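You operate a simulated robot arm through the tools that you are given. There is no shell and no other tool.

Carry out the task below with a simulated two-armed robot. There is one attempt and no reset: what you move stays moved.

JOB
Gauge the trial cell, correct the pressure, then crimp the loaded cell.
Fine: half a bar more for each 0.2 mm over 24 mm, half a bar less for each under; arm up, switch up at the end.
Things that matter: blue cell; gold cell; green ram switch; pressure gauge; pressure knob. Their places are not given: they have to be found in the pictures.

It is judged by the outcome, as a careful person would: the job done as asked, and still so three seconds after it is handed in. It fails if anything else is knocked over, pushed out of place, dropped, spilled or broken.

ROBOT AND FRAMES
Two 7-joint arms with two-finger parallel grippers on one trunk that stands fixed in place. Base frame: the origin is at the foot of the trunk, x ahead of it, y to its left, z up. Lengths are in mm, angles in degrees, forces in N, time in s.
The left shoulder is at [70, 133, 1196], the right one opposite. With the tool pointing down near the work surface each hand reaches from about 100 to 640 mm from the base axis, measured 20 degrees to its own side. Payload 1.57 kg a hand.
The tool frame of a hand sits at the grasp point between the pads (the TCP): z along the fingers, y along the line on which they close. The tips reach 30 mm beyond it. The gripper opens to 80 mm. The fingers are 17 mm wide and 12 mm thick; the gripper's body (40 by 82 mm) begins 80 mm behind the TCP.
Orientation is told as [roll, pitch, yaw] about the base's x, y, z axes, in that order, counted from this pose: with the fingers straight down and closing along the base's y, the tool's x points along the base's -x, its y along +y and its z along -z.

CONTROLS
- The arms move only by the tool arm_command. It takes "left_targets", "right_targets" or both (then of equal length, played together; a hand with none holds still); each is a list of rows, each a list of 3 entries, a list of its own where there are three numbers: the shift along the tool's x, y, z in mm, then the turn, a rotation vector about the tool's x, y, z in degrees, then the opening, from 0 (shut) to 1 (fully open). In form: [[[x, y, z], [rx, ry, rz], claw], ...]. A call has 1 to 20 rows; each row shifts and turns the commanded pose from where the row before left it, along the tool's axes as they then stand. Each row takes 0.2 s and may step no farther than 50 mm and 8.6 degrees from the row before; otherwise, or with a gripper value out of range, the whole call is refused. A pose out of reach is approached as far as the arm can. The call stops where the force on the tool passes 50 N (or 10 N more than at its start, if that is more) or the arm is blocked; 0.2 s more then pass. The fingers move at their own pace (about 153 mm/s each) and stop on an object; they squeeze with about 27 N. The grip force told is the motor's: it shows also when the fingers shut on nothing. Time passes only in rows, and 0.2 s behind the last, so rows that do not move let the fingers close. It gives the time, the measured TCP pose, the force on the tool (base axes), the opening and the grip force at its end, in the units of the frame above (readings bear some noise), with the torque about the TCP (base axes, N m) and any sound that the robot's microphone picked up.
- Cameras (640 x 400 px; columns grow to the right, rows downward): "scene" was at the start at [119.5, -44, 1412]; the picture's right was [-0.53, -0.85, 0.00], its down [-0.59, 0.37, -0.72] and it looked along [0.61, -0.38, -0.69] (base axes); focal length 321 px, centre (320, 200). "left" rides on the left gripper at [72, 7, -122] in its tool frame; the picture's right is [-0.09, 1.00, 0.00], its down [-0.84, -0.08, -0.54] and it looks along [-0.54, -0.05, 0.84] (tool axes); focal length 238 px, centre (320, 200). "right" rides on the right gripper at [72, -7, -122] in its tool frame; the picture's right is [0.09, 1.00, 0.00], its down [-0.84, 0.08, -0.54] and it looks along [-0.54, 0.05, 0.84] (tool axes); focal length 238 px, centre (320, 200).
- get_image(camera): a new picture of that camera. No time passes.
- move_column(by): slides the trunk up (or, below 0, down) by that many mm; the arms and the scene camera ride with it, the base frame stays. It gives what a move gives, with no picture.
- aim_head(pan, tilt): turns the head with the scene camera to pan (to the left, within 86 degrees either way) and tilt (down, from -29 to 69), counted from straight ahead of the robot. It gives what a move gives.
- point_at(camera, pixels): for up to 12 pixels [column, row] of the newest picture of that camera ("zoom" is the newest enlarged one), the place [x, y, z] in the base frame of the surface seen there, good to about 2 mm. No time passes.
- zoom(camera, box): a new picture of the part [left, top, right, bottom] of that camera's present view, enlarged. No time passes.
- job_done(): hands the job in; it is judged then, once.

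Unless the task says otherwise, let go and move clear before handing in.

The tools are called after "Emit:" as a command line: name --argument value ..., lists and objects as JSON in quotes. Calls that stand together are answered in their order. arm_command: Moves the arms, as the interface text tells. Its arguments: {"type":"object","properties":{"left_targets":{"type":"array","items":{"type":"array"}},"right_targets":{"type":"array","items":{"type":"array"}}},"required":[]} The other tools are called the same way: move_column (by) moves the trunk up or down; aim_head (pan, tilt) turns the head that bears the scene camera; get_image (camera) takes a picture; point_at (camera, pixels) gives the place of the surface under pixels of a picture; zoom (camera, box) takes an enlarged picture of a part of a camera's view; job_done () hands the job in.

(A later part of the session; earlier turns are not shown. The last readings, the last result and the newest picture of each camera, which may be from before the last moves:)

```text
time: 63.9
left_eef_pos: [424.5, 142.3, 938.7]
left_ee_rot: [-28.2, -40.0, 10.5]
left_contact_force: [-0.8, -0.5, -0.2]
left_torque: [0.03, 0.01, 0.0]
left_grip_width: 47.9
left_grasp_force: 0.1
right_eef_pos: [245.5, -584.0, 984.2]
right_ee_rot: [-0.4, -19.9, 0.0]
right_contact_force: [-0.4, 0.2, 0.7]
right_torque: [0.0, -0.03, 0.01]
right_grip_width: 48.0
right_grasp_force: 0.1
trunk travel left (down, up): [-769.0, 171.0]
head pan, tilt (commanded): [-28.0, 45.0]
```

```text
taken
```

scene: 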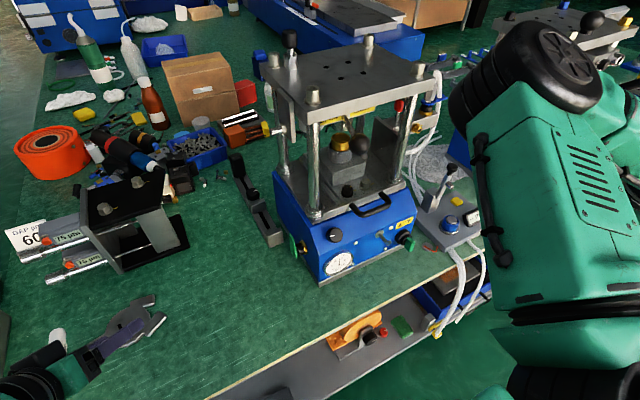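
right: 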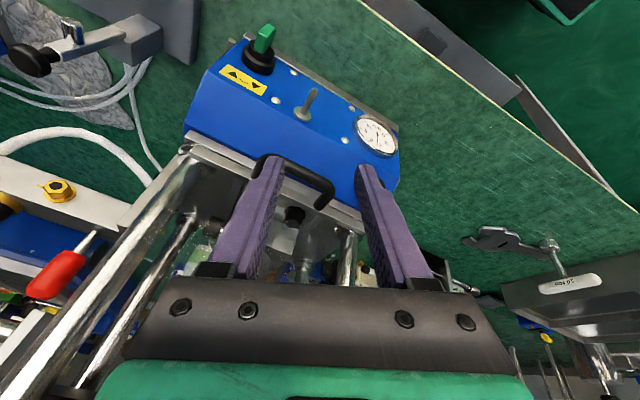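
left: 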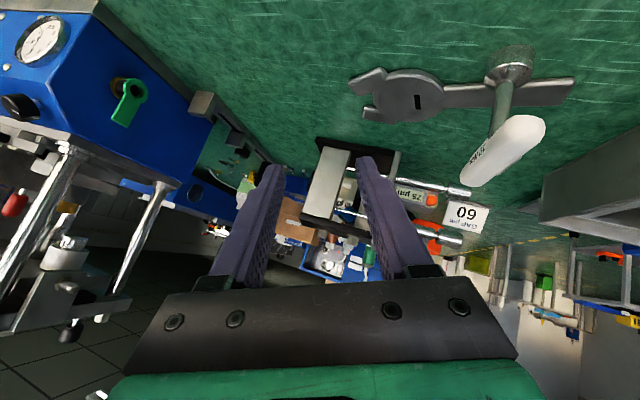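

My unwinding turn mixed roll into the pose, leaving rot (−28,−40,10). I'll undo it and rotate about the vertical properly.

Emit:
arm_command --left_targets '[[[0, 0, -10], [0, 0, 7.4], 0.6], [[0, 0, -10], [0, 0, 7.4], 0.6], [[0, 0, 0], [0, 0, 7.4], 0.6], [[0, 0, 0], [0, 0, 7.4], 0.6], [[0, 0, 0], [-5.5, 0, -5.0], 0.6], [[0, 0, 0], [-5.5, 0, -5.0], 0.6], [[0, 0, 0], [-5.5, 0, -5.0], 0.6], [[0, 0, 0], [-5.5, 0, -5.0], 0.6], [[0, 0, 0], [0, 2.5, 0], 0.6]]'

Emit:
get_image --camera "scene"

Emit:
get_image --camera "left"

```text
time: 64.6
left_eef_pos: [408.7, 183.3, 941.1]
left_ee_rot: [1.8, -42.1, -25.2]
left_contact_force: [1.7, 0.3, 0.2]
left_torque: [-0.03, -0.01, -0.01]
left_grip_width: 47.9
left_grasp_force: 0.0
right_eef_pos: [245.4, -582.0, 985.3]
right_ee_rot: [-0.6, -19.9, 0.0]
right_contact_force: [0.1, 0.5, 0.4]
right_torque: [-0.02, 0.04, -0.02]
right_grip_width: 47.9
right_grasp_force: 0.2
trunk travel left (down, up): [-769.0, 171.0]
head pan, tilt (commanded): [-28.0, 45.0]
stopped in row 3 (left hand): the arm was blocked; the commanded pose is now the measured one
```

```text
taken
```

scene: 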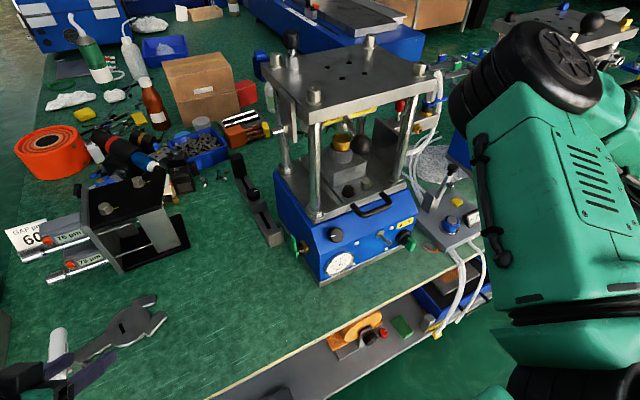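

```text
taken
```

left: 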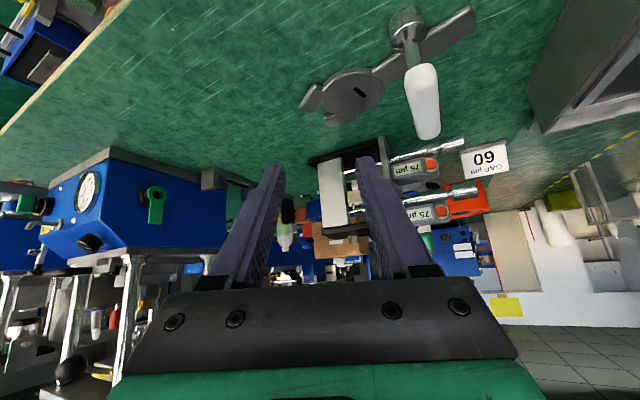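

The left arm reports blocked again. I'll look left to see where its elbow is and whether it's near anything.

Emit:
aim_head --pan 35 --tilt 50

Emit:
get_image --camera "scene"

```text
time: 66.0
left_eef_pos: [407.6, 180.8, 941.8]
left_ee_rot: [1.8, -42.0, -25.2]
left_contact_force: [0.7, -0.1, -0.2]
left_torque: [0.02, -0.01, 0.0]
left_grip_width: 47.9
left_grasp_force: 0.1
right_eef_pos: [244.9, -586.0, 983.7]
right_ee_rot: [-0.4, -19.9, 0.0]
right_contact_force: [-0.8, 0.0, 0.6]
right_torque: [0.0, -0.01, 0.0]
right_grip_width: 48.1
right_grasp_force: 0.1
trunk travel left (down, up): [-769.0, 171.0]
head pan, tilt (commanded): [35.0, 50.0]
```

```text
taken
```

scene: 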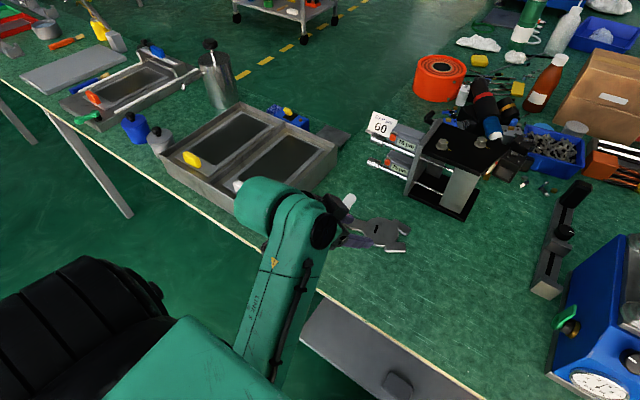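

Emit:
point_at --camera "scene" --pixels '[[90, 320], [140, 290], [200, 360], [265, 330], [290, 260], [270, 195], [315, 230], [40, 380], [300, 300], [320, 385]]'

Emit:
aim_head --pan 70 --tilt 60

Emit:
get_image --camera "scene"

```text
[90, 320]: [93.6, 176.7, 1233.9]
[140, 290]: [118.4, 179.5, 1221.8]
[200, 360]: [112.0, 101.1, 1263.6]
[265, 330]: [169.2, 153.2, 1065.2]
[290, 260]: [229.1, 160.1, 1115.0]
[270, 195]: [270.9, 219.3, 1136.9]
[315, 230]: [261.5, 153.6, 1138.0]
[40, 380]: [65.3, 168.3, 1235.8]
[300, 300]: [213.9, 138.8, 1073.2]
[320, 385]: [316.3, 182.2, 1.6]
```

```text
time: 67.0
left_eef_pos: [408.8, 181.1, 941.6]
left_ee_rot: [1.8, -42.0, -25.3]
left_contact_force: [-0.1, -0.3, -0.8]
left_torque: [-0.01, 0.01, -0.01]
left_grip_width: 48.0
left_grasp_force: 0.1
right_eef_pos: [244.9, -585.3, 984.5]
right_ee_rot: [-0.5, -20.0, -0.1]
right_contact_force: [-0.5, -0.1, 0.9]
right_torque: [0.01, 0.01, -0.01]
right_grip_width: 48.1
right_grasp_force: 0.1
trunk travel left (down, up): [-769.0, 171.0]
head pan, tilt (commanded): [70.0, 60.0]
```

```text
taken
```

scene: 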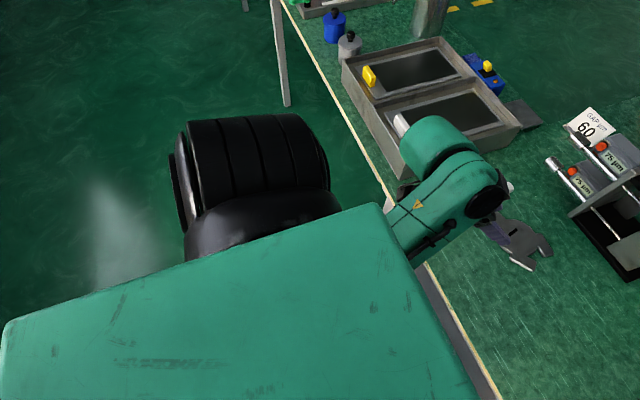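

The left arm has flipped to an elbow-down posture, which is natural for reaching forward; it's only blocked because the wrist is too close to the shoulder. I'll move the hand away from the shoulder, toward the right.

Emit:
arm_command --left_targets '[[[-19.3, -34.1, 10.7], [0, 0, 0], 0.6], [[-19.3, -34.1, 10.7], [0, 0, 0], 0.6], [[-19.3, -34.1, 10.7], [0, 0, 0], 0.6], [[0, 0, 0], [0, 0, 0], 0.6]]'

Emit:
aim_head --pan 0 --tilt 55

Emit:
get_image --camera "scene"

```text
time: 68.0
left_eef_pos: [425.0, 62.1, 955.2]
left_ee_rot: [1.7, -42.2, -25.1]
left_contact_force: [0.1, 0.0, 0.1]
left_torque: [0.03, 0.0, -0.01]
left_grip_width: 48.2
left_grasp_force: 0.1
right_eef_pos: [243.8, -584.9, 984.9]
right_ee_rot: [-0.4, -20.0, 0.1]
right_contact_force: [0.0, 0.0, -0.9]
right_torque: [0.0, 0.02, 0.0]
right_grip_width: 48.3
right_grasp_force: 0.1
trunk travel left (down, up): [-769.0, 171.0]
head pan, tilt (commanded): [70.0, 60.0]
```

```text
time: 69.4
left_eef_pos: [425.3, 61.2, 954.7]
left_ee_rot: [1.8, -42.2, -25.1]
left_contact_force: [0.0, 0.4, -0.6]
left_torque: [-0.02, -0.03, 0.0]
left_grip_width: 47.8
left_grasp_force: 0.2
right_eef_pos: [245.5, -583.8, 984.2]
right_ee_rot: [-0.5, -19.9, -0.1]
right_contact_force: [-0.4, 0.2, -0.1]
right_torque: [-0.03, 0.02, -0.03]
right_grip_width: 47.9
right_grasp_force: 0.1
trunk travel left (down, up): [-769.0, 171.0]
head pan, tilt (commanded): [0.0, 55.0]
```

```text
taken
```

scene: 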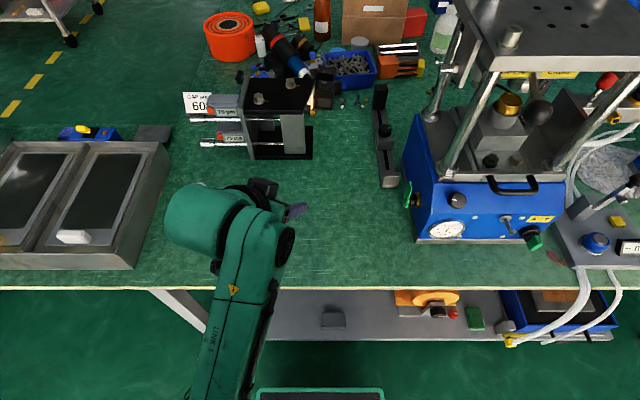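

The view is now clear and the left arm moves without warnings. I'll move it further right before squaring up its yaw.

Emit:
arm_command --left_targets '[[[-14.6, -36.2, 9.2], [0, 0, 0], 0.6], [[-14.6, -36.2, 9.2], [0, 0, 0], 0.6], [[-14.6, -36.2, 9.2], [0, 0, 0], 0.6], [[0, 0, -20], [-5.6, 0, -6.2], 0.6], [[0, 0, 0], [-5.6, 0, -6.2], 0.6], [[0, 0, 0], [-5.6, 0, -6.2], 0.6], [[0, 0, 0], [1.7, -2.8, 0], 0.6], [[0, 0, 0], [0, 0, 0], 0.6]]'

Emit:
get_image --camera "scene"

Emit:
get_image --camera "left"

```text
time: 70.5
left_eef_pos: [419.9, -15.0, 940.1]
left_ee_rot: [14.0, -39.8, -23.0]
left_contact_force: [-0.2, -0.2, 0.0]
left_torque: [0.0, -0.01, -0.01]
left_grip_width: 48.2
left_grasp_force: 0.1
right_eef_pos: [244.4, -584.6, 984.5]
right_ee_rot: [-0.3, -19.9, 0.0]
right_contact_force: [-0.2, 0.4, 0.3]
right_torque: [0.02, 0.04, 0.0]
right_grip_width: 47.6
right_grasp_force: 0.1
trunk travel left (down, up): [-769.0, 171.0]
head pan, tilt (commanded): [0.0, 55.0]
stopped in row 5 (left hand): the arm was blocked; the commanded pose is now the measured one
```

```text
taken
```

scene: 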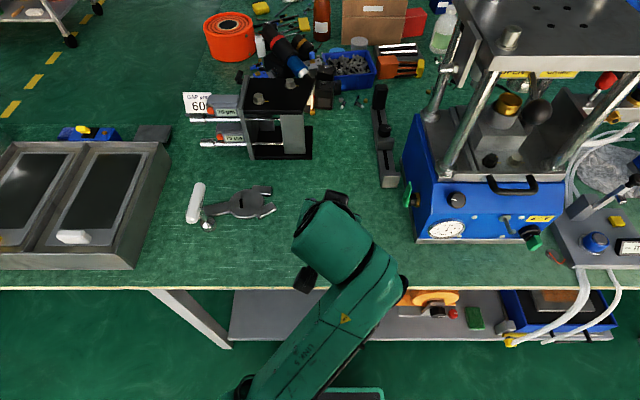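

```text
taken
```

left: 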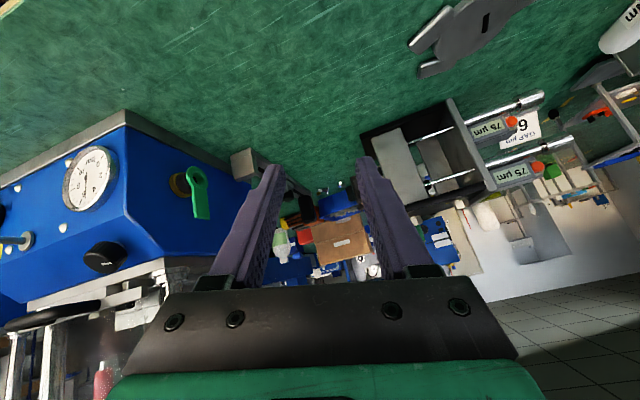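

It blocked again only because that turn brought the wrist within about 270 mm of the shoulder. I'll move the hand further right first, where there's room, and then square it up.

Emit:
arm_command --left_targets '[[[-19.2, -35.9, -3.2], [0, 0, 0], 0.6], [[-19.2, -35.9, -3.2], [0, 0, 0], 0.6], [[-19.2, -35.9, -3.2], [0, 0, 0], 0.6], [[0, 0, 0], [7, 0, 0], 0.6], [[0, 0, 0], [7, 0, 0], 0.6], [[0, 0, 0], [-4.9, 0, -5.9], 0.6], [[0, 0, 0], [-4.9, 0, -5.9], 0.6], [[0, 0, 0], [-4.9, 0, -5.9], 0.6], [[0, 0, 0], [0, -5.2, 0], 0.6], [[0, 0, 0], [0, 0, 0], 0.6]]'

Emit:
get_image --camera "scene"

Emit:
get_image --camera "left"

```text
time: 71.1
left_eef_pos: [422.7, -24.6, 894.4]
left_ee_rot: [27.2, -33.7, -30.8]
left_contact_force: [-0.3, 0.5, -0.5]
left_torque: [-0.01, 0.0, 0.0]
left_grip_width: 48.1
left_grasp_force: 0.1
right_eef_pos: [246.6, -586.0, 983.8]
right_ee_rot: [-0.4, -19.9, 0.0]
right_contact_force: [0.3, 0.0, -0.3]
right_torque: [0.0, 0.0, 0.02]
right_grip_width: 47.9
right_grasp_force: 0.1
trunk travel left (down, up): [-769.0, 171.0]
head pan, tilt (commanded): [0.0, 55.0]
stopped in row 2 (left hand): the arm was blocked; the commanded pose is now the measured one
```

```text
taken
```

scene: 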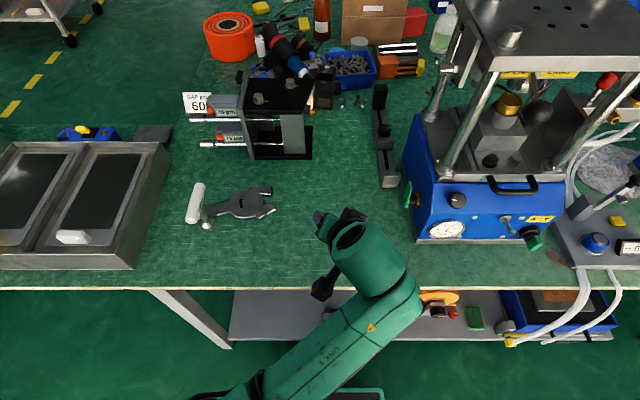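

```text
taken
```

left: 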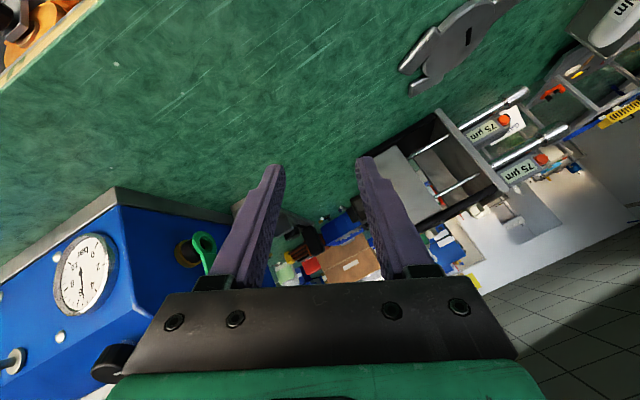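

The left wrist bends to its limit when the arm crosses low with the elbow down. Its original elbow-out posture did reach within 40 mm, so I'll bring the hand up high (near its start pose) to recover that posture, then approach again with the trunk at a better height.

Emit:
arm_command --left_targets '[[[-3.9, 38.2, -18], [0, 0, 0], 0.6], [[-3.9, 38.2, -18], [0, 0, 0], 0.6], [[-3.9, 38.2, -18], [0, 0, 0], 0.6], [[-3.9, 20, -30], [8, 0, 0], 0.6], [[0, 0, -30], [8, 0, 0], 0.6], [[0, 0, -20], [8, 0, 0], 0.6]]'

Emit:
get_image --camera "scene"

```text
time: 72.3
left_eef_pos: [388.7, 118.7, 1010.6]
left_ee_rot: [22.7, -26.2, -36.4]
left_contact_force: [0.3, 0.3, 0.3]
left_torque: [0.01, 0.0, 0.01]
left_grip_width: 48.2
left_grasp_force: 0.1
left hand out of reach, approached as far as the arm can: row 6
right_eef_pos: [246.1, -585.2, 985.0]
right_ee_rot: [-0.4, -20.0, -0.1]
right_contact_force: [0.3, -0.2, -0.2]
right_torque: [0.03, 0.0, 0.03]
right_grip_width: 47.8
right_grasp_force: 0.1
trunk travel left (down, up): [-769.0, 171.0]
head pan, tilt (commanded): [0.0, 55.0]
stopped in row 6 (left hand): the arm was blocked; the commanded pose is now the measured one
```

```text
taken
```

scene: 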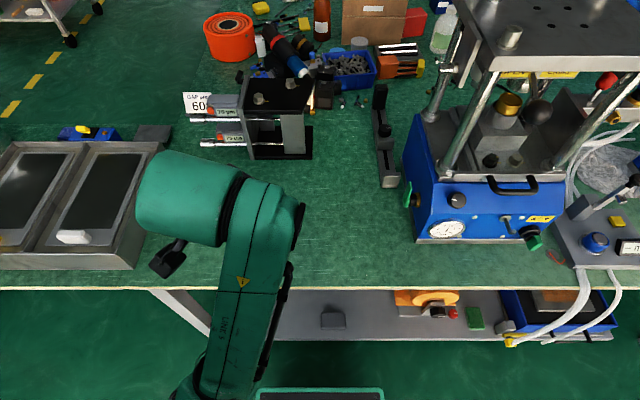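

Emit:
arm_command --left_targets '[[[-22.7, 16.2, -23.4], [0, 0, 0], 0.6], [[-22.7, 16.2, -23.4], [0, 0, 0], 0.6], [[-22.7, 16.2, -23.4], [0, 0, 0], 0.6], [[-22.7, 16.2, -23.4], [0, 0, 0], 0.6], [[-22.7, 16.2, -23.4], [0, 0, 0], 0.6]]'

Emit:
get_image --camera "scene"

```text
time: 72.8
left_eef_pos: [401.7, 163.5, 1018.7]
left_ee_rot: [33.2, -17.6, -39.2]
left_contact_force: [-0.5, -0.4, 0.0]
left_torque: [0.0, 0.06, 0.0]
left_grip_width: 47.7
left_grasp_force: 0.1
left hand out of reach, approached as far as the arm can: row 1, 2
right_eef_pos: [245.9, -584.1, 984.9]
right_ee_rot: [-0.5, -19.7, 0.0]
right_contact_force: [0.5, -0.4, -0.2]
right_torque: [-0.03, -0.01, -0.01]
right_grip_width: 48.0
right_grasp_force: 0.1
trunk travel left (down, up): [-769.0, 171.0]
head pan, tilt (commanded): [0.0, 55.0]
stopped in row 2 (left hand): the arm was blocked; the commanded pose is now the measured one
```

```text
taken
```

scene: 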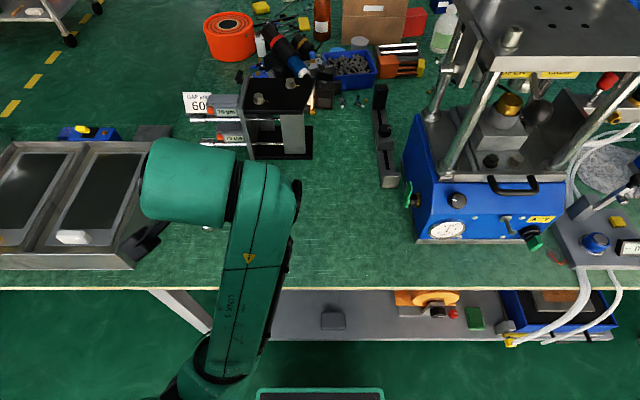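

The left hand is safe where it is but can't recover quickly. I worked out a better grip for the right hand: come at the knob from the right, tilted about 30° off its axis, with one finger above and one below it, which keeps the right arm inside its reach. I'll set up that orientation out in the open first.

Emit:
arm_command --right_targets '[[[-37.8, 30, 5.8], [0, 0, 0], 0.6], [[-37.8, 30, 5.8], [0, 0, 0], 0.6], [[0, 0, 0], [0, -8.3, 0], 0.6], [[0, 0, 0], [0, -8.3, 0], 0.6], [[0, 0, 0], [0, -8.3, 0], 0.6], [[0, 0, 0], [0, 0, 8.2], 0.6], [[0, 0, 0], [0, 0, 8.2], 0.6], [[0, 0, 0], [0, 0, 8.2], 0.6], [[0, 0, 0], [0, 0, 8.2], 0.6], [[0, 0, 0], [0, 0, 8.2], 0.6], [[0, 0, 0], [0, 0, 8.2], 0.6]]'

Emit:
aim_head --pan -30 --tilt 45

Emit:
get_image --camera "scene"

Emit:
get_image --camera "right"

```text
time: 75.2
left_eef_pos: [397.5, 162.0, 1019.4]
left_ee_rot: [33.1, -17.6, -39.2]
left_contact_force: [-0.2, -0.4, -0.1]
left_torque: [0.01, 0.02, 0.01]
left_grip_width: 48.1
left_grasp_force: 0.1
right_eef_pos: [320.8, -525.6, 998.3]
right_ee_rot: [36.8, -27.6, -58.9]
right_contact_force: [0.8, 0.5, -0.6]
right_torque: [-0.01, 0.05, -0.02]
right_grip_width: 48.2
right_grasp_force: 0.0
trunk travel left (down, up): [-769.0, 171.0]
head pan, tilt (commanded): [0.0, 55.0]
```

```text
time: 76.1
left_eef_pos: [398.5, 162.3, 1018.4]
left_ee_rot: [33.2, -17.6, -39.2]
left_contact_force: [0.3, 0.6, 0.3]
left_torque: [-0.01, 0.0, -0.02]
left_grip_width: 48.1
left_grasp_force: 0.0
right_eef_pos: [318.9, -525.1, 998.8]
right_ee_rot: [36.7, -27.8, -58.5]
right_contact_force: [0.1, 0.0, 0.3]
right_torque: [-0.02, 0.01, 0.01]
right_grip_width: 48.1
right_grasp_force: 0.2
trunk travel left (down, up): [-769.0, 171.0]
head pan, tilt (commanded): [-30.0, 45.0]
```

```text
taken
```

scene: 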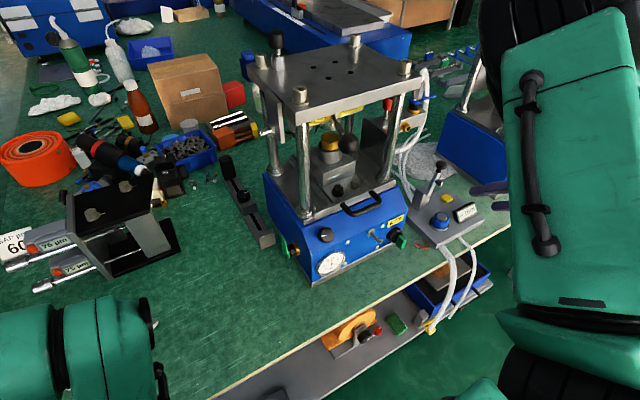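

```text
taken
```

right: 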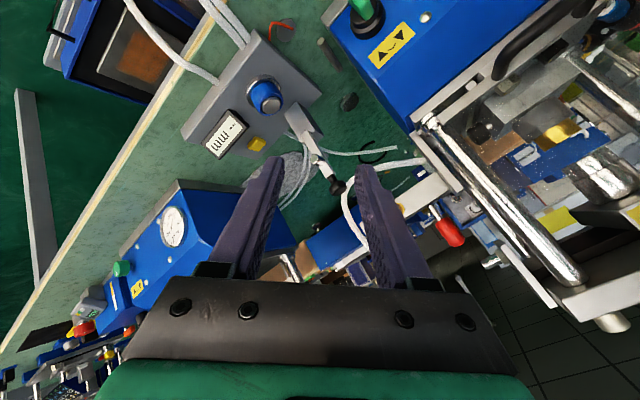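

The twist goes through without warnings. I'll finish the 90° twist and add the 30° tilt.

Emit:
arm_command --right_targets '[[[0, 0, 0], [0, 0, 8.2], 0.6], [[0, 0, 0], [0, 0, 8.2], 0.6], [[0, 0, 0], [0, 0, 8.2], 0.6], [[0, 0, 0], [0, 0, 8.2], 0.6], [[0, 0, 0], [0, 0, 8], 0.6], [[0, 0, 0], [0, 7.5, 0], 0.6], [[0, 0, 0], [0, 7.5, 0], 0.6], [[0, 0, 0], [0, 7.5, 0], 0.6], [[0, 0, 0], [0, 7.5, 0], 0.6], [[0, 0, 0], [0, 0, 0], 0.6]]'

Emit:
get_image --camera "right"

Emit:
get_image --camera "scene"

```text
time: 78.3
left_eef_pos: [398.5, 163.6, 1019.0]
left_ee_rot: [33.2, -17.5, -39.2]
left_contact_force: [0.1, 0.0, -0.2]
left_torque: [0.0, 0.04, -0.01]
left_grip_width: 48.0
left_grasp_force: 0.0
right_eef_pos: [318.9, -523.5, 999.3]
right_ee_rot: [48.8, 20.5, -68.1]
right_contact_force: [-0.4, -0.7, -1.2]
right_torque: [-0.05, 0.02, 0.02]
right_grip_width: 48.0
right_grasp_force: 0.0
trunk travel left (down, up): [-769.0, 171.0]
head pan, tilt (commanded): [-30.0, 45.0]
```

```text
taken
```

right: 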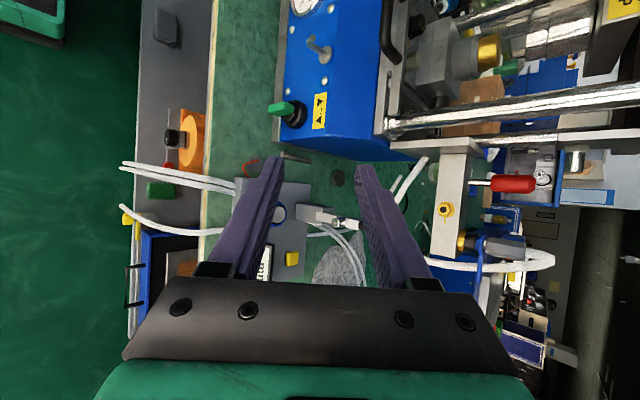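

```text
taken
```

scene: 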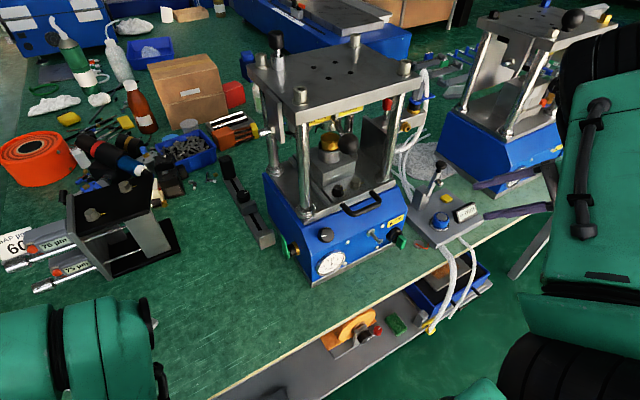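

The orientation is right (fingers pointing (0.61,0.50,−0.62)). The upper finger has to fit between the knob and the plate above it, so I'll measure that gap from the scene camera.

Emit:
zoom --camera "scene" --box '[300, 205, 360, 250]'

Emit:
point_at --camera "zoom" --pixels '[[280, 270], [280, 245], [300, 200], [310, 185], [320, 170], [330, 150], [340, 130], [250, 200], [240, 180], [350, 230], [370, 210], [290, 310]]'

```text
8.89 times, centred on (330, 228) of scene
```

zoom: 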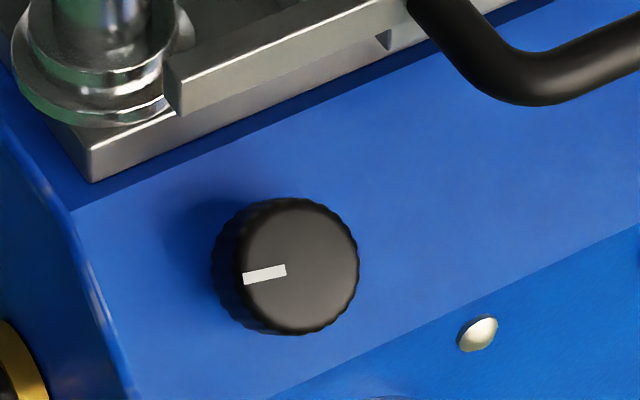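

```text
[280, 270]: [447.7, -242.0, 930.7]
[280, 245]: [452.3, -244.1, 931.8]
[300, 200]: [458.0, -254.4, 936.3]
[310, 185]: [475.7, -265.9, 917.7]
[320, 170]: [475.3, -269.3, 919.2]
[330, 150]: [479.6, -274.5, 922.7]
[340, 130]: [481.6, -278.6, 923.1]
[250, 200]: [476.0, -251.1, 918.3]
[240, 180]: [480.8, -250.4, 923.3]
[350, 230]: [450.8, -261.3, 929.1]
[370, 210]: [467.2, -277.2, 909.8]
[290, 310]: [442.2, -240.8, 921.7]
```

The plate edge is about 30 mm up-slope from the knob's axis, leaving room for the finger. I'll check the handle's left end too before moving in.

Emit:
point_at --camera "zoom" --pixels '[[440, 20], [470, 55], [500, 85], [530, 95], [570, 80], [620, 55], [297, 265], [240, 265], [356, 262], [297, 205], [297, 328], [250, 130]]'

```text
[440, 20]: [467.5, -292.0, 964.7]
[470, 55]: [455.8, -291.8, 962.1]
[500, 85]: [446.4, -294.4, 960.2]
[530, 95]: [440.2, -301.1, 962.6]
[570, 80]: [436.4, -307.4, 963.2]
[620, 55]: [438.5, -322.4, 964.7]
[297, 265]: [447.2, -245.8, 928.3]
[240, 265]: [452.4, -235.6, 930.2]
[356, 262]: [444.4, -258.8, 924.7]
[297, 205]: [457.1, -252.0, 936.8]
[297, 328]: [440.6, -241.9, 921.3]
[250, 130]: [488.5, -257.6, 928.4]
```

The handle's left leg is at y ≈ −295, so sliding in along the finger direction leaves about 9 mm. I'll raise the trunk 30 mm for margin and move to a point 100 mm back along that line.

Emit:
move_column --by 30

Emit:
arm_command --right_targets '[[[30.3, 4.2, 33.4], [0, 0, 0], 0.45], [[30.3, 4.2, 33.4], [0, 0, 0], 0.45], [[30.3, 4.2, 33.4], [0, 0, 0], 0.45], [[30.3, 4.2, 33.4], [0, 0, 0], 0.45]]'

Emit:
get_image --camera "scene"

Emit:
get_image --camera "right"

```text
time: 79.1
left_eef_pos: [399.3, 162.3, 1049.0]
left_ee_rot: [33.2, -17.7, -39.1]
left_contact_force: [0.4, 0.3, -0.5]
left_torque: [0.05, 0.01, -0.01]
left_grip_width: 48.0
left_grasp_force: 0.0
right_eef_pos: [320.1, -525.5, 1029.0]
right_ee_rot: [48.8, 20.5, -68.1]
right_contact_force: [0.3, -0.5, 0.1]
right_torque: [0.01, 0.0, -0.04]
right_grip_width: 48.0
right_grasp_force: 0.1
trunk travel left (down, up): [-799.0, 141.0]
head pan, tilt (commanded): [-30.0, 45.0]
```

```text
time: 80.1
left_eef_pos: [399.9, 162.7, 1049.3]
left_ee_rot: [33.2, -17.6, -39.1]
left_contact_force: [-0.8, 0.9, 0.7]
left_torque: [0.03, 0.02, -0.04]
left_grip_width: 47.9
left_grasp_force: 0.1
right_eef_pos: [371.1, -351.2, 1001.6]
right_ee_rot: [48.5, 20.3, -68.1]
right_contact_force: [-0.1, 0.1, -1.0]
right_torque: [-0.01, 0.01, -0.01]
right_grip_width: 36.0
right_grasp_force: 0.2
trunk travel left (down, up): [-799.0, 141.0]
head pan, tilt (commanded): [-30.0, 45.0]
```

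```text
taken
```

scene: 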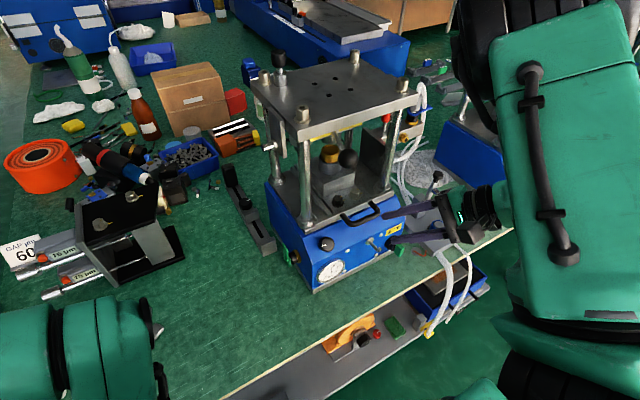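

```text
taken
```

right: 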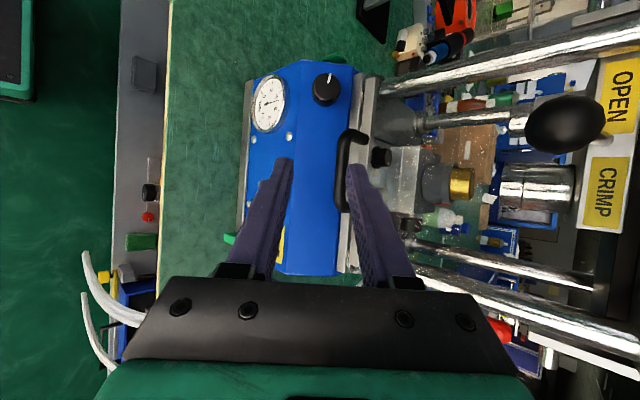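

No warnings, and the right camera sees the knob at (325,88) and gauge at (268,103) ahead. It also confirms the CRIMP die is over the gold cell. I'll continue to the line start and then 50 mm along it.

Emit:
arm_command --right_targets '[[[30.6, 3.5, 32.4], [0, 0, 0], 0.45], [[0, 0, 25], [0, 0, 0], 0.45], [[0, 0, 25], [0, 0, 0], 0.45], [[0, 0, 0], [0, 0, 0], 0.45]]'

Emit:
get_image --camera "right"

Emit:
zoom --camera "scene" --box '[270, 180, 450, 300]'

```text
time: 81.1
left_eef_pos: [399.2, 162.5, 1049.0]
left_ee_rot: [33.2, -17.6, -39.1]
left_contact_force: [-0.7, 0.3, 0.5]
left_torque: [0.01, 0.0, 0.0]
left_grip_width: 47.9
left_grasp_force: 0.0
right_eef_pos: [413.4, -284.9, 963.5]
right_ee_rot: [48.7, 20.4, -68.1]
right_contact_force: [0.2, 0.2, 0.3]
right_torque: [-0.02, 0.0, -0.01]
right_grip_width: 36.0
right_grasp_force: 0.0
trunk travel left (down, up): [-799.0, 141.0]
head pan, tilt (commanded): [-30.0, 45.0]
```

```text
taken
```

right: 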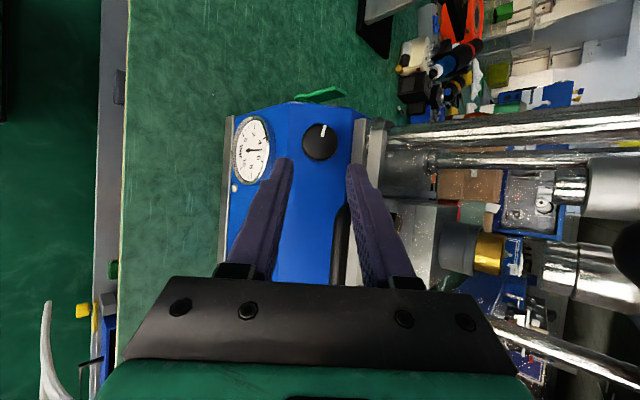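

```text
3.33 times, centred on (360, 240) of scene
```

zoom: 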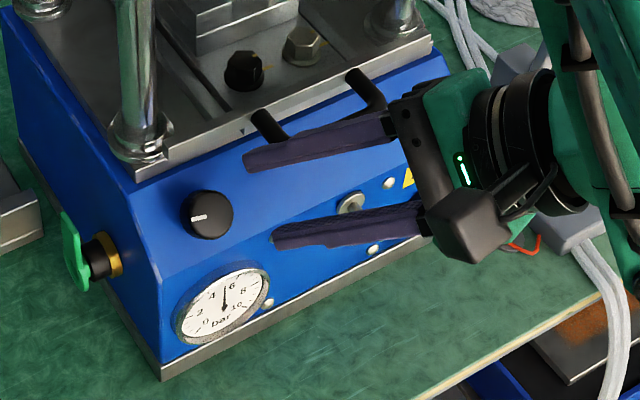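

Fingers are lined up on the knob, and both the gauge (252,150) and knob (320,142) show in the right camera. I'll check the knob's position from this view, then advance the remaining distance slowly.

Emit:
point_at --camera "right" --pixels '[[320, 142], [305, 142], [335, 142], [320, 127], [320, 157], [350, 142], [290, 142]]'

Emit:
zoom --camera "right" --box '[225, 105, 365, 185]'

```text
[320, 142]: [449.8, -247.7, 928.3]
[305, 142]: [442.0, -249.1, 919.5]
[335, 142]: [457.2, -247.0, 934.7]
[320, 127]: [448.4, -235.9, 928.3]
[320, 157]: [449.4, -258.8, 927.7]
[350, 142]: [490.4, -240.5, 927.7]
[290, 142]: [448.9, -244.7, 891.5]
```

```text
4.57 times, centred on (295, 145) of right
```

zoom: 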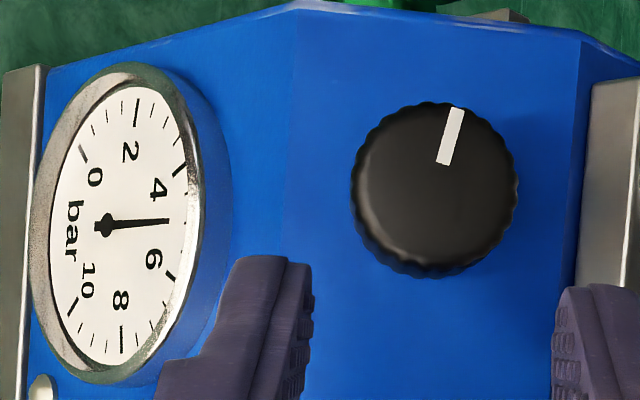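

The knob centre is on the finger midline to within 1 mm. I'll advance 50 mm.

Emit:
arm_command --right_targets '[[[0.3, 0.2, 20], [0, 0, 0], 0.45], [[0.3, 0.2, 18], [0, 0, 0], 0.45], [[0.3, 0.2, 12], [0, 0, 0], 0.45], [[0, 0, 0], [0, 0, 0], 0.45]]'

Emit:
get_image --camera "right"

Emit:
zoom --camera "scene" --box '[270, 180, 450, 300]'

```text
time: 82.1
left_eef_pos: [399.0, 163.1, 1049.5]
left_ee_rot: [33.2, -17.5, -39.2]
left_contact_force: [-0.6, -0.6, 0.9]
left_torque: [0.0, 0.01, -0.03]
left_grip_width: 47.8
left_grasp_force: 0.1
right_eef_pos: [444.5, -260.0, 933.6]
right_ee_rot: [48.6, 20.4, -68.1]
right_contact_force: [-0.1, 0.5, -0.3]
right_torque: [-0.02, 0.04, -0.02]
right_grip_width: 35.9
right_grasp_force: 0.0
trunk travel left (down, up): [-799.0, 141.0]
head pan, tilt (commanded): [-30.0, 45.0]
```

```text
taken
```

right: 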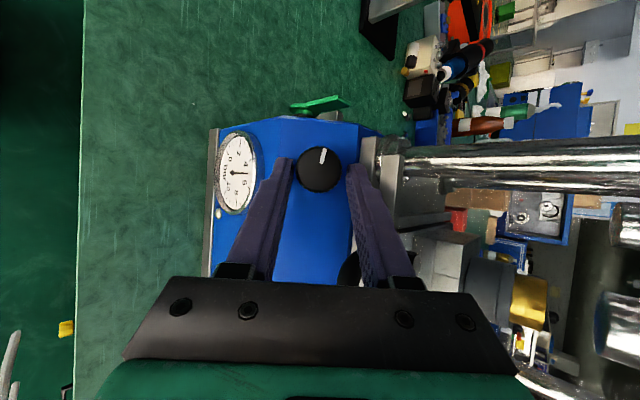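

```text
3.33 times, centred on (360, 240) of scene
```

zoom: 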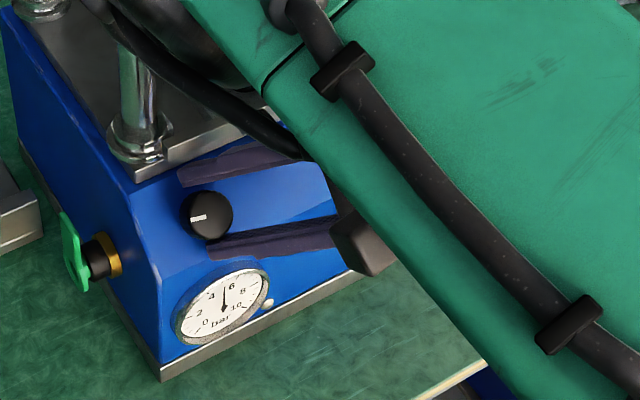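

The knob is between the finger tips, with the gauge visible in both views. I'll close the grip.

Emit:
arm_command --right_targets '[[[0, 0, 0], [0, 0, 0], 0.3], [[0, 0, 0], [0, 0, 0], 0.2], [[0, 0, 0], [0, 0, 0], 0.2], [[0, 0, 0], [0, 0, 0], 0.2]]'

Emit:
get_image --camera "right"

Emit:
zoom --camera "scene" --box '[315, 255, 355, 285]'

```text
time: 83.1
left_eef_pos: [399.2, 162.0, 1049.3]
left_ee_rot: [33.1, -17.5, -39.1]
left_contact_force: [1.2, -0.4, 0.6]
left_torque: [-0.02, -0.01, 0.01]
left_grip_width: 48.3
left_grasp_force: 0.1
right_eef_pos: [443.6, -260.4, 932.8]
right_ee_rot: [48.4, 20.5, -68.2]
right_contact_force: [-7.1, 4.0, -12.8]
right_torque: [-0.27, 1.04, -0.03]
right_grip_width: 29.7
right_grasp_force: 39.4
trunk travel left (down, up): [-799.0, 141.0]
head pan, tilt (commanded): [-30.0, 45.0]
```

```text
taken
```

right: 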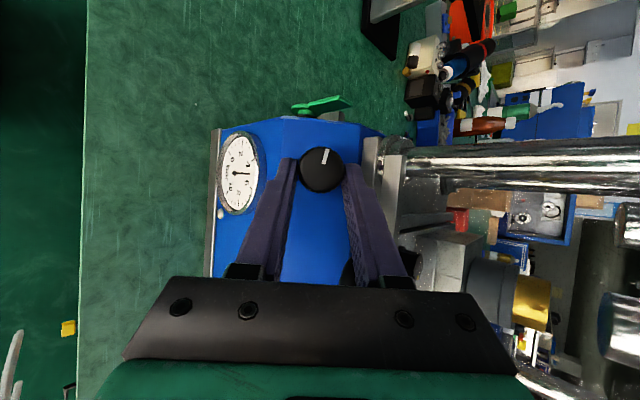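

```text
13.33 times, centred on (335, 270) of scene
```

zoom: 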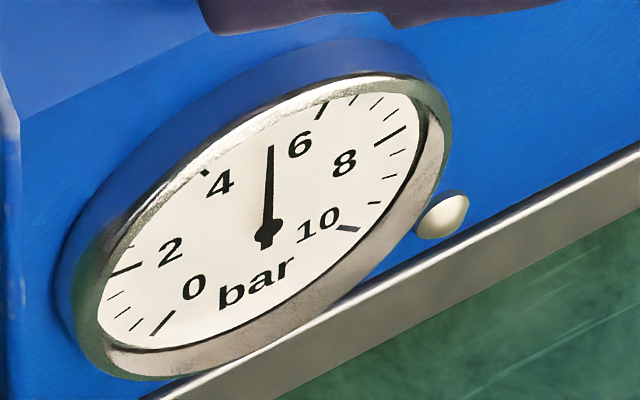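

The knob is gripped (29.7 mm). There's a small sideways load, so I'll shift 1 mm to relax it, then turn the knob about 14° clockwise about its own axis and read the gauge.

Emit:
arm_command --right_targets '[[[0, -1, 0], [0, 0, 0], 0.2], [[0.07, -1.4, 0.04], [-3.5, 0, 6.06], 0.2], [[0.07, -1.4, 0.04], [-3.5, 0, 6.06], 0.2], [[0, 0, 0], [0, 0, 0], 0.2]]'

Emit:
get_image --camera "right"

Emit:
zoom --camera "scene" --box '[315, 255, 355, 285]'

Emit:
zoom --camera "right" --box '[205, 120, 355, 220]'

```text
time: 84.1
left_eef_pos: [398.3, 163.2, 1049.6]
left_ee_rot: [33.3, -17.5, -39.2]
left_contact_force: [-0.5, -0.2, -0.5]
left_torque: [0.02, 0.05, 0.02]
left_grip_width: 47.7
left_grasp_force: 0.1
right_eef_pos: [441.3, -259.8, 930.1]
right_ee_rot: [52.0, 29.8, -76.7]
right_contact_force: [-7.8, 3.2, -8.9]
right_torque: [-0.63, 1.15, -0.36]
right_grip_width: 29.9
right_grasp_force: 39.5
trunk travel left (down, up): [-799.0, 141.0]
head pan, tilt (commanded): [-30.0, 45.0]
```

```text
taken
```

right: 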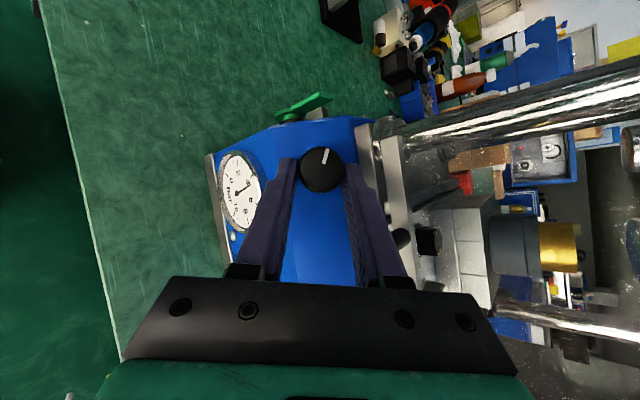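

```text
13.33 times, centred on (335, 270) of scene
```

zoom: 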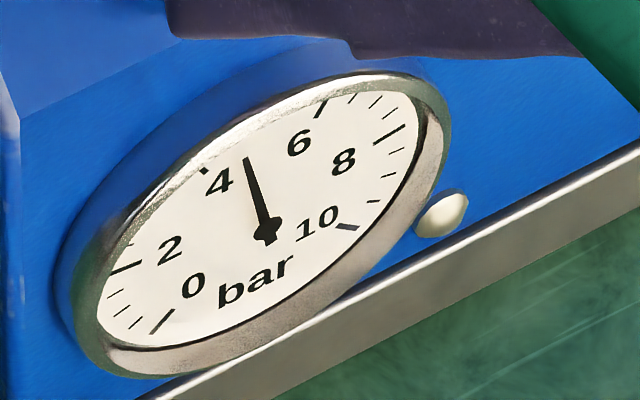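

```text
4.00 times, centred on (280, 170) of right
```

zoom: 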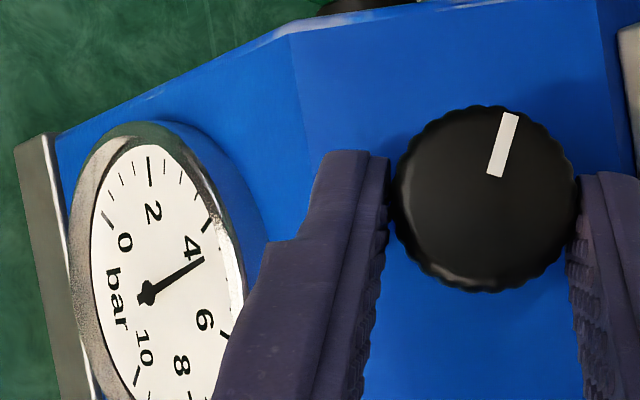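

Clockwise lowers the pressure (needle now about 4.5), roughly 0.5 bar per 14°. So I need to turn it counter-clockwise: I'll turn 28° back the other way and check.

Emit:
arm_command --right_targets '[[[0.07, 1.41, 0.04], [3.5, 0, -6.06], 0.2], [[0.07, 1.41, 0.04], [3.5, 0, -6.06], 0.2], [[0.07, 1.41, 0.04], [3.5, 0, -6.06], 0.2], [[0.07, 1.41, 0.04], [3.5, 0, -6.06], 0.2], [[0, 0, 0], [0, 0, 0], 0.2]]'

Emit:
get_image --camera "right"

Emit:
zoom --camera "scene" --box '[315, 255, 355, 285]'

Emit:
zoom --camera "right" --box '[205, 120, 355, 220]'

```text
time: 85.3
left_eef_pos: [397.7, 162.0, 1049.3]
left_ee_rot: [33.2, -17.7, -39.2]
left_contact_force: [0.5, 0.5, 1.4]
left_torque: [0.02, 0.0, 0.01]
left_grip_width: 48.2
left_grasp_force: 0.1
right_eef_pos: [444.9, -258.7, 934.7]
right_ee_rot: [44.3, 11.5, -59.4]
right_contact_force: [-5.3, 1.8, 1.9]
right_torque: [0.45, 0.9, 0.4]
right_grip_width: 29.7
right_grasp_force: 39.2
trunk travel left (down, up): [-799.0, 141.0]
head pan, tilt (commanded): [-30.0, 45.0]
```

```text
taken
```

right: 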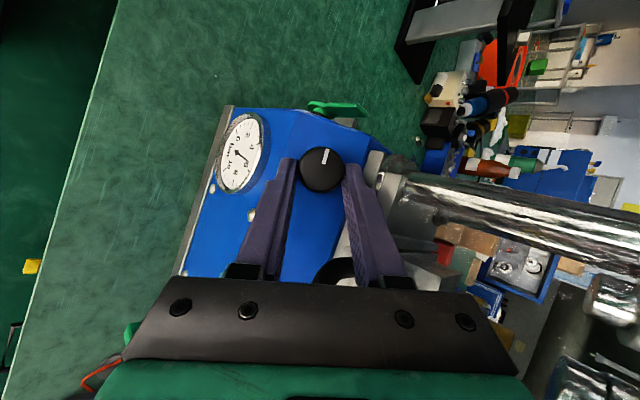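

```text
13.33 times, centred on (335, 270) of scene
```

zoom: 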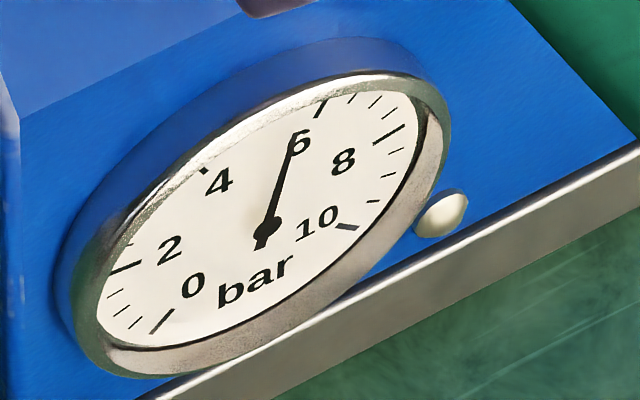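

```text
4.00 times, centred on (280, 170) of right
```

zoom: 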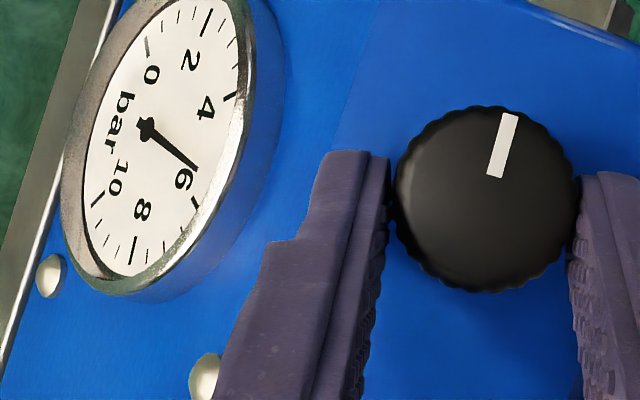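

Counter-clockwise raises it: the needle is now about 5.4 bar. I'll keep turning another 21° and watch for reach warnings; I'll probably need one regrip.

Emit:
arm_command --right_targets '[[[0.07, 1.41, 0.04], [3.5, 0, -6.06], 0.2], [[0.07, 1.41, 0.04], [3.5, 0, -6.06], 0.2], [[0.07, 1.41, 0.04], [3.5, 0, -6.06], 0.2], [[0, 0, 0], [0, 0, 0], 0.2]]'

Emit:
get_image --camera "right"

Emit:
zoom --camera "scene" --box '[315, 255, 355, 285]'

Emit:
zoom --camera "right" --box '[205, 100, 355, 220]'

```text
time: 86.3
left_eef_pos: [398.7, 164.4, 1049.2]
left_ee_rot: [33.1, -17.7, -39.2]
left_contact_force: [-0.1, 0.1, -0.7]
left_torque: [-0.03, 0.01, -0.01]
left_grip_width: 48.2
left_grasp_force: 0.1
right_eef_pos: [448.6, -258.1, 937.3]
right_ee_rot: [35.0, -0.2, -45.3]
right_contact_force: [3.3, 2.9, 11.2]
right_torque: [0.13, 0.6, -0.09]
right_grip_width: 29.6
right_grasp_force: 39.0
trunk travel left (down, up): [-799.0, 141.0]
head pan, tilt (commanded): [-30.0, 45.0]
```

```text
taken
```

right: 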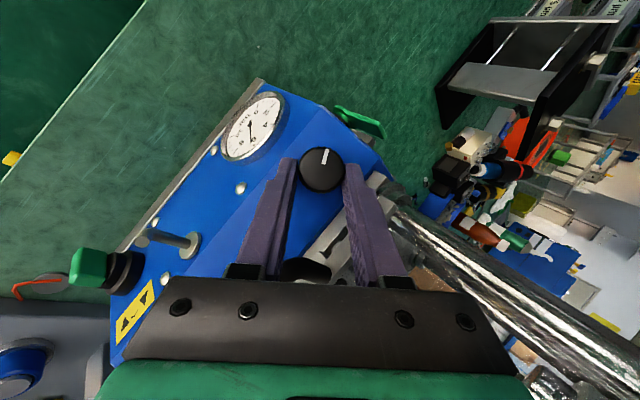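

```text
13.33 times, centred on (335, 270) of scene
```

zoom: 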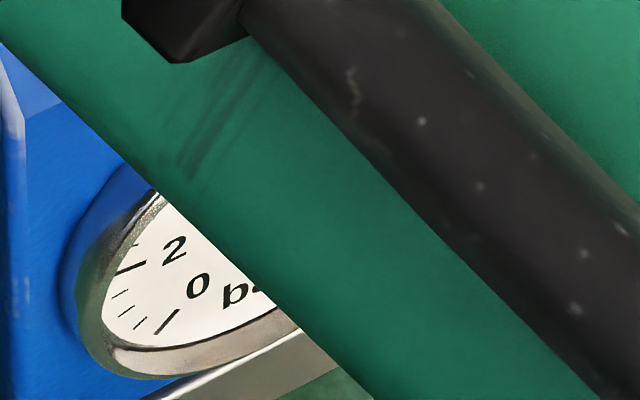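

```text
3.33 times, centred on (280, 160) of right
```

zoom: 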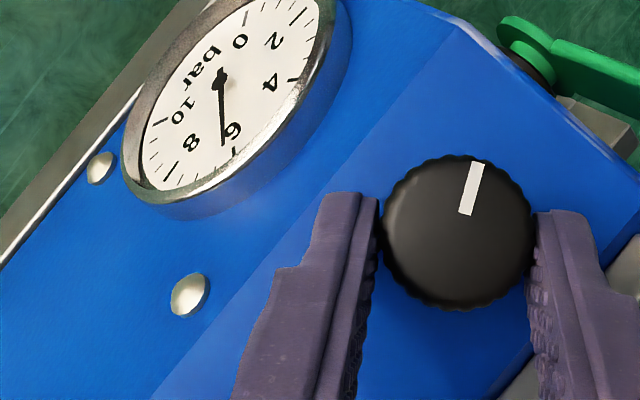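

The needle is near 6 bar now. I'll release, swing the open hand back clockwise around the knob, and regrip for the rest.

Emit:
arm_command --right_targets '[[[0, 0, 0], [0, 0, 0], 0.46], [[0, 0, 0], [0, 0, 0], 0.46], [[0.07, -1.41, 0.04], [-3.5, 0, 6.06], 0.46], [[0.07, -1.41, 0.04], [-3.5, 0, 6.06], 0.46], [[0.07, -1.41, 0.04], [-3.5, 0, 6.06], 0.46], [[0.07, -1.41, 0.04], [-3.5, 0, 6.06], 0.46], [[0.07, -1.41, 0.04], [-3.5, 0, 6.06], 0.46], [[0, 0, 0], [0, 0, 0], 0.46]]'

Emit:
get_image --camera "right"

Emit:
zoom --camera "scene" --box '[315, 255, 355, 285]'

Emit:
zoom --camera "right" --box '[205, 120, 355, 220]'

```text
time: 88.1
left_eef_pos: [398.6, 161.4, 1048.9]
left_ee_rot: [33.2, -17.6, -39.1]
left_contact_force: [-0.1, 0.1, 0.4]
left_torque: [-0.02, 0.03, -0.01]
left_grip_width: 48.1
left_grasp_force: 0.0
right_eef_pos: [443.3, -260.4, 931.8]
right_ee_rot: [48.9, 20.5, -68.2]
right_contact_force: [-0.2, 1.1, -0.2]
right_torque: [0.0, 0.0, -0.01]
right_grip_width: 36.8
right_grasp_force: 0.0
trunk travel left (down, up): [-799.0, 141.0]
head pan, tilt (commanded): [-30.0, 45.0]
```

```text
taken
```

right: 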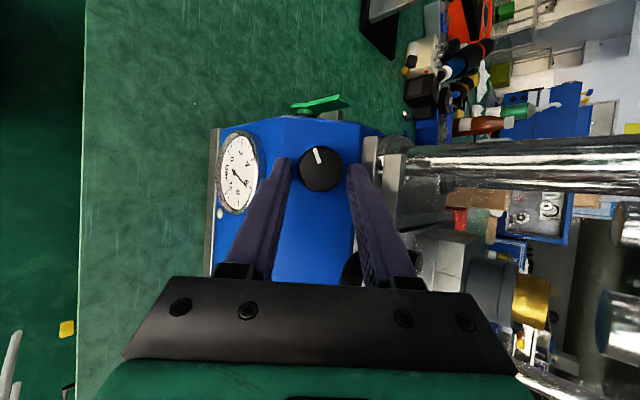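

```text
13.33 times, centred on (335, 270) of scene
```

zoom: 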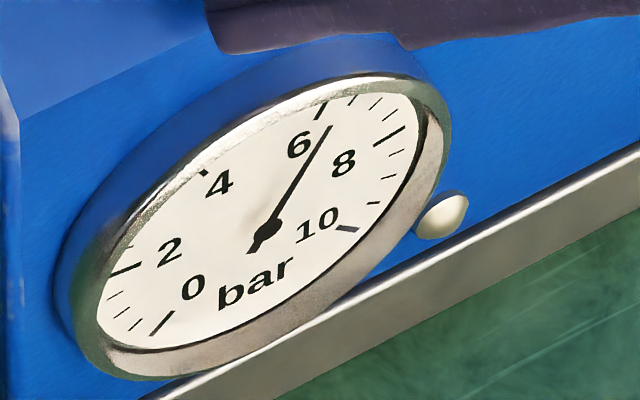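

```text
4.00 times, centred on (280, 170) of right
```

zoom: 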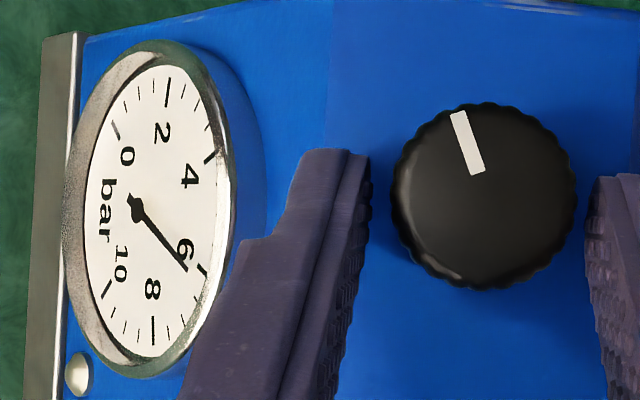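

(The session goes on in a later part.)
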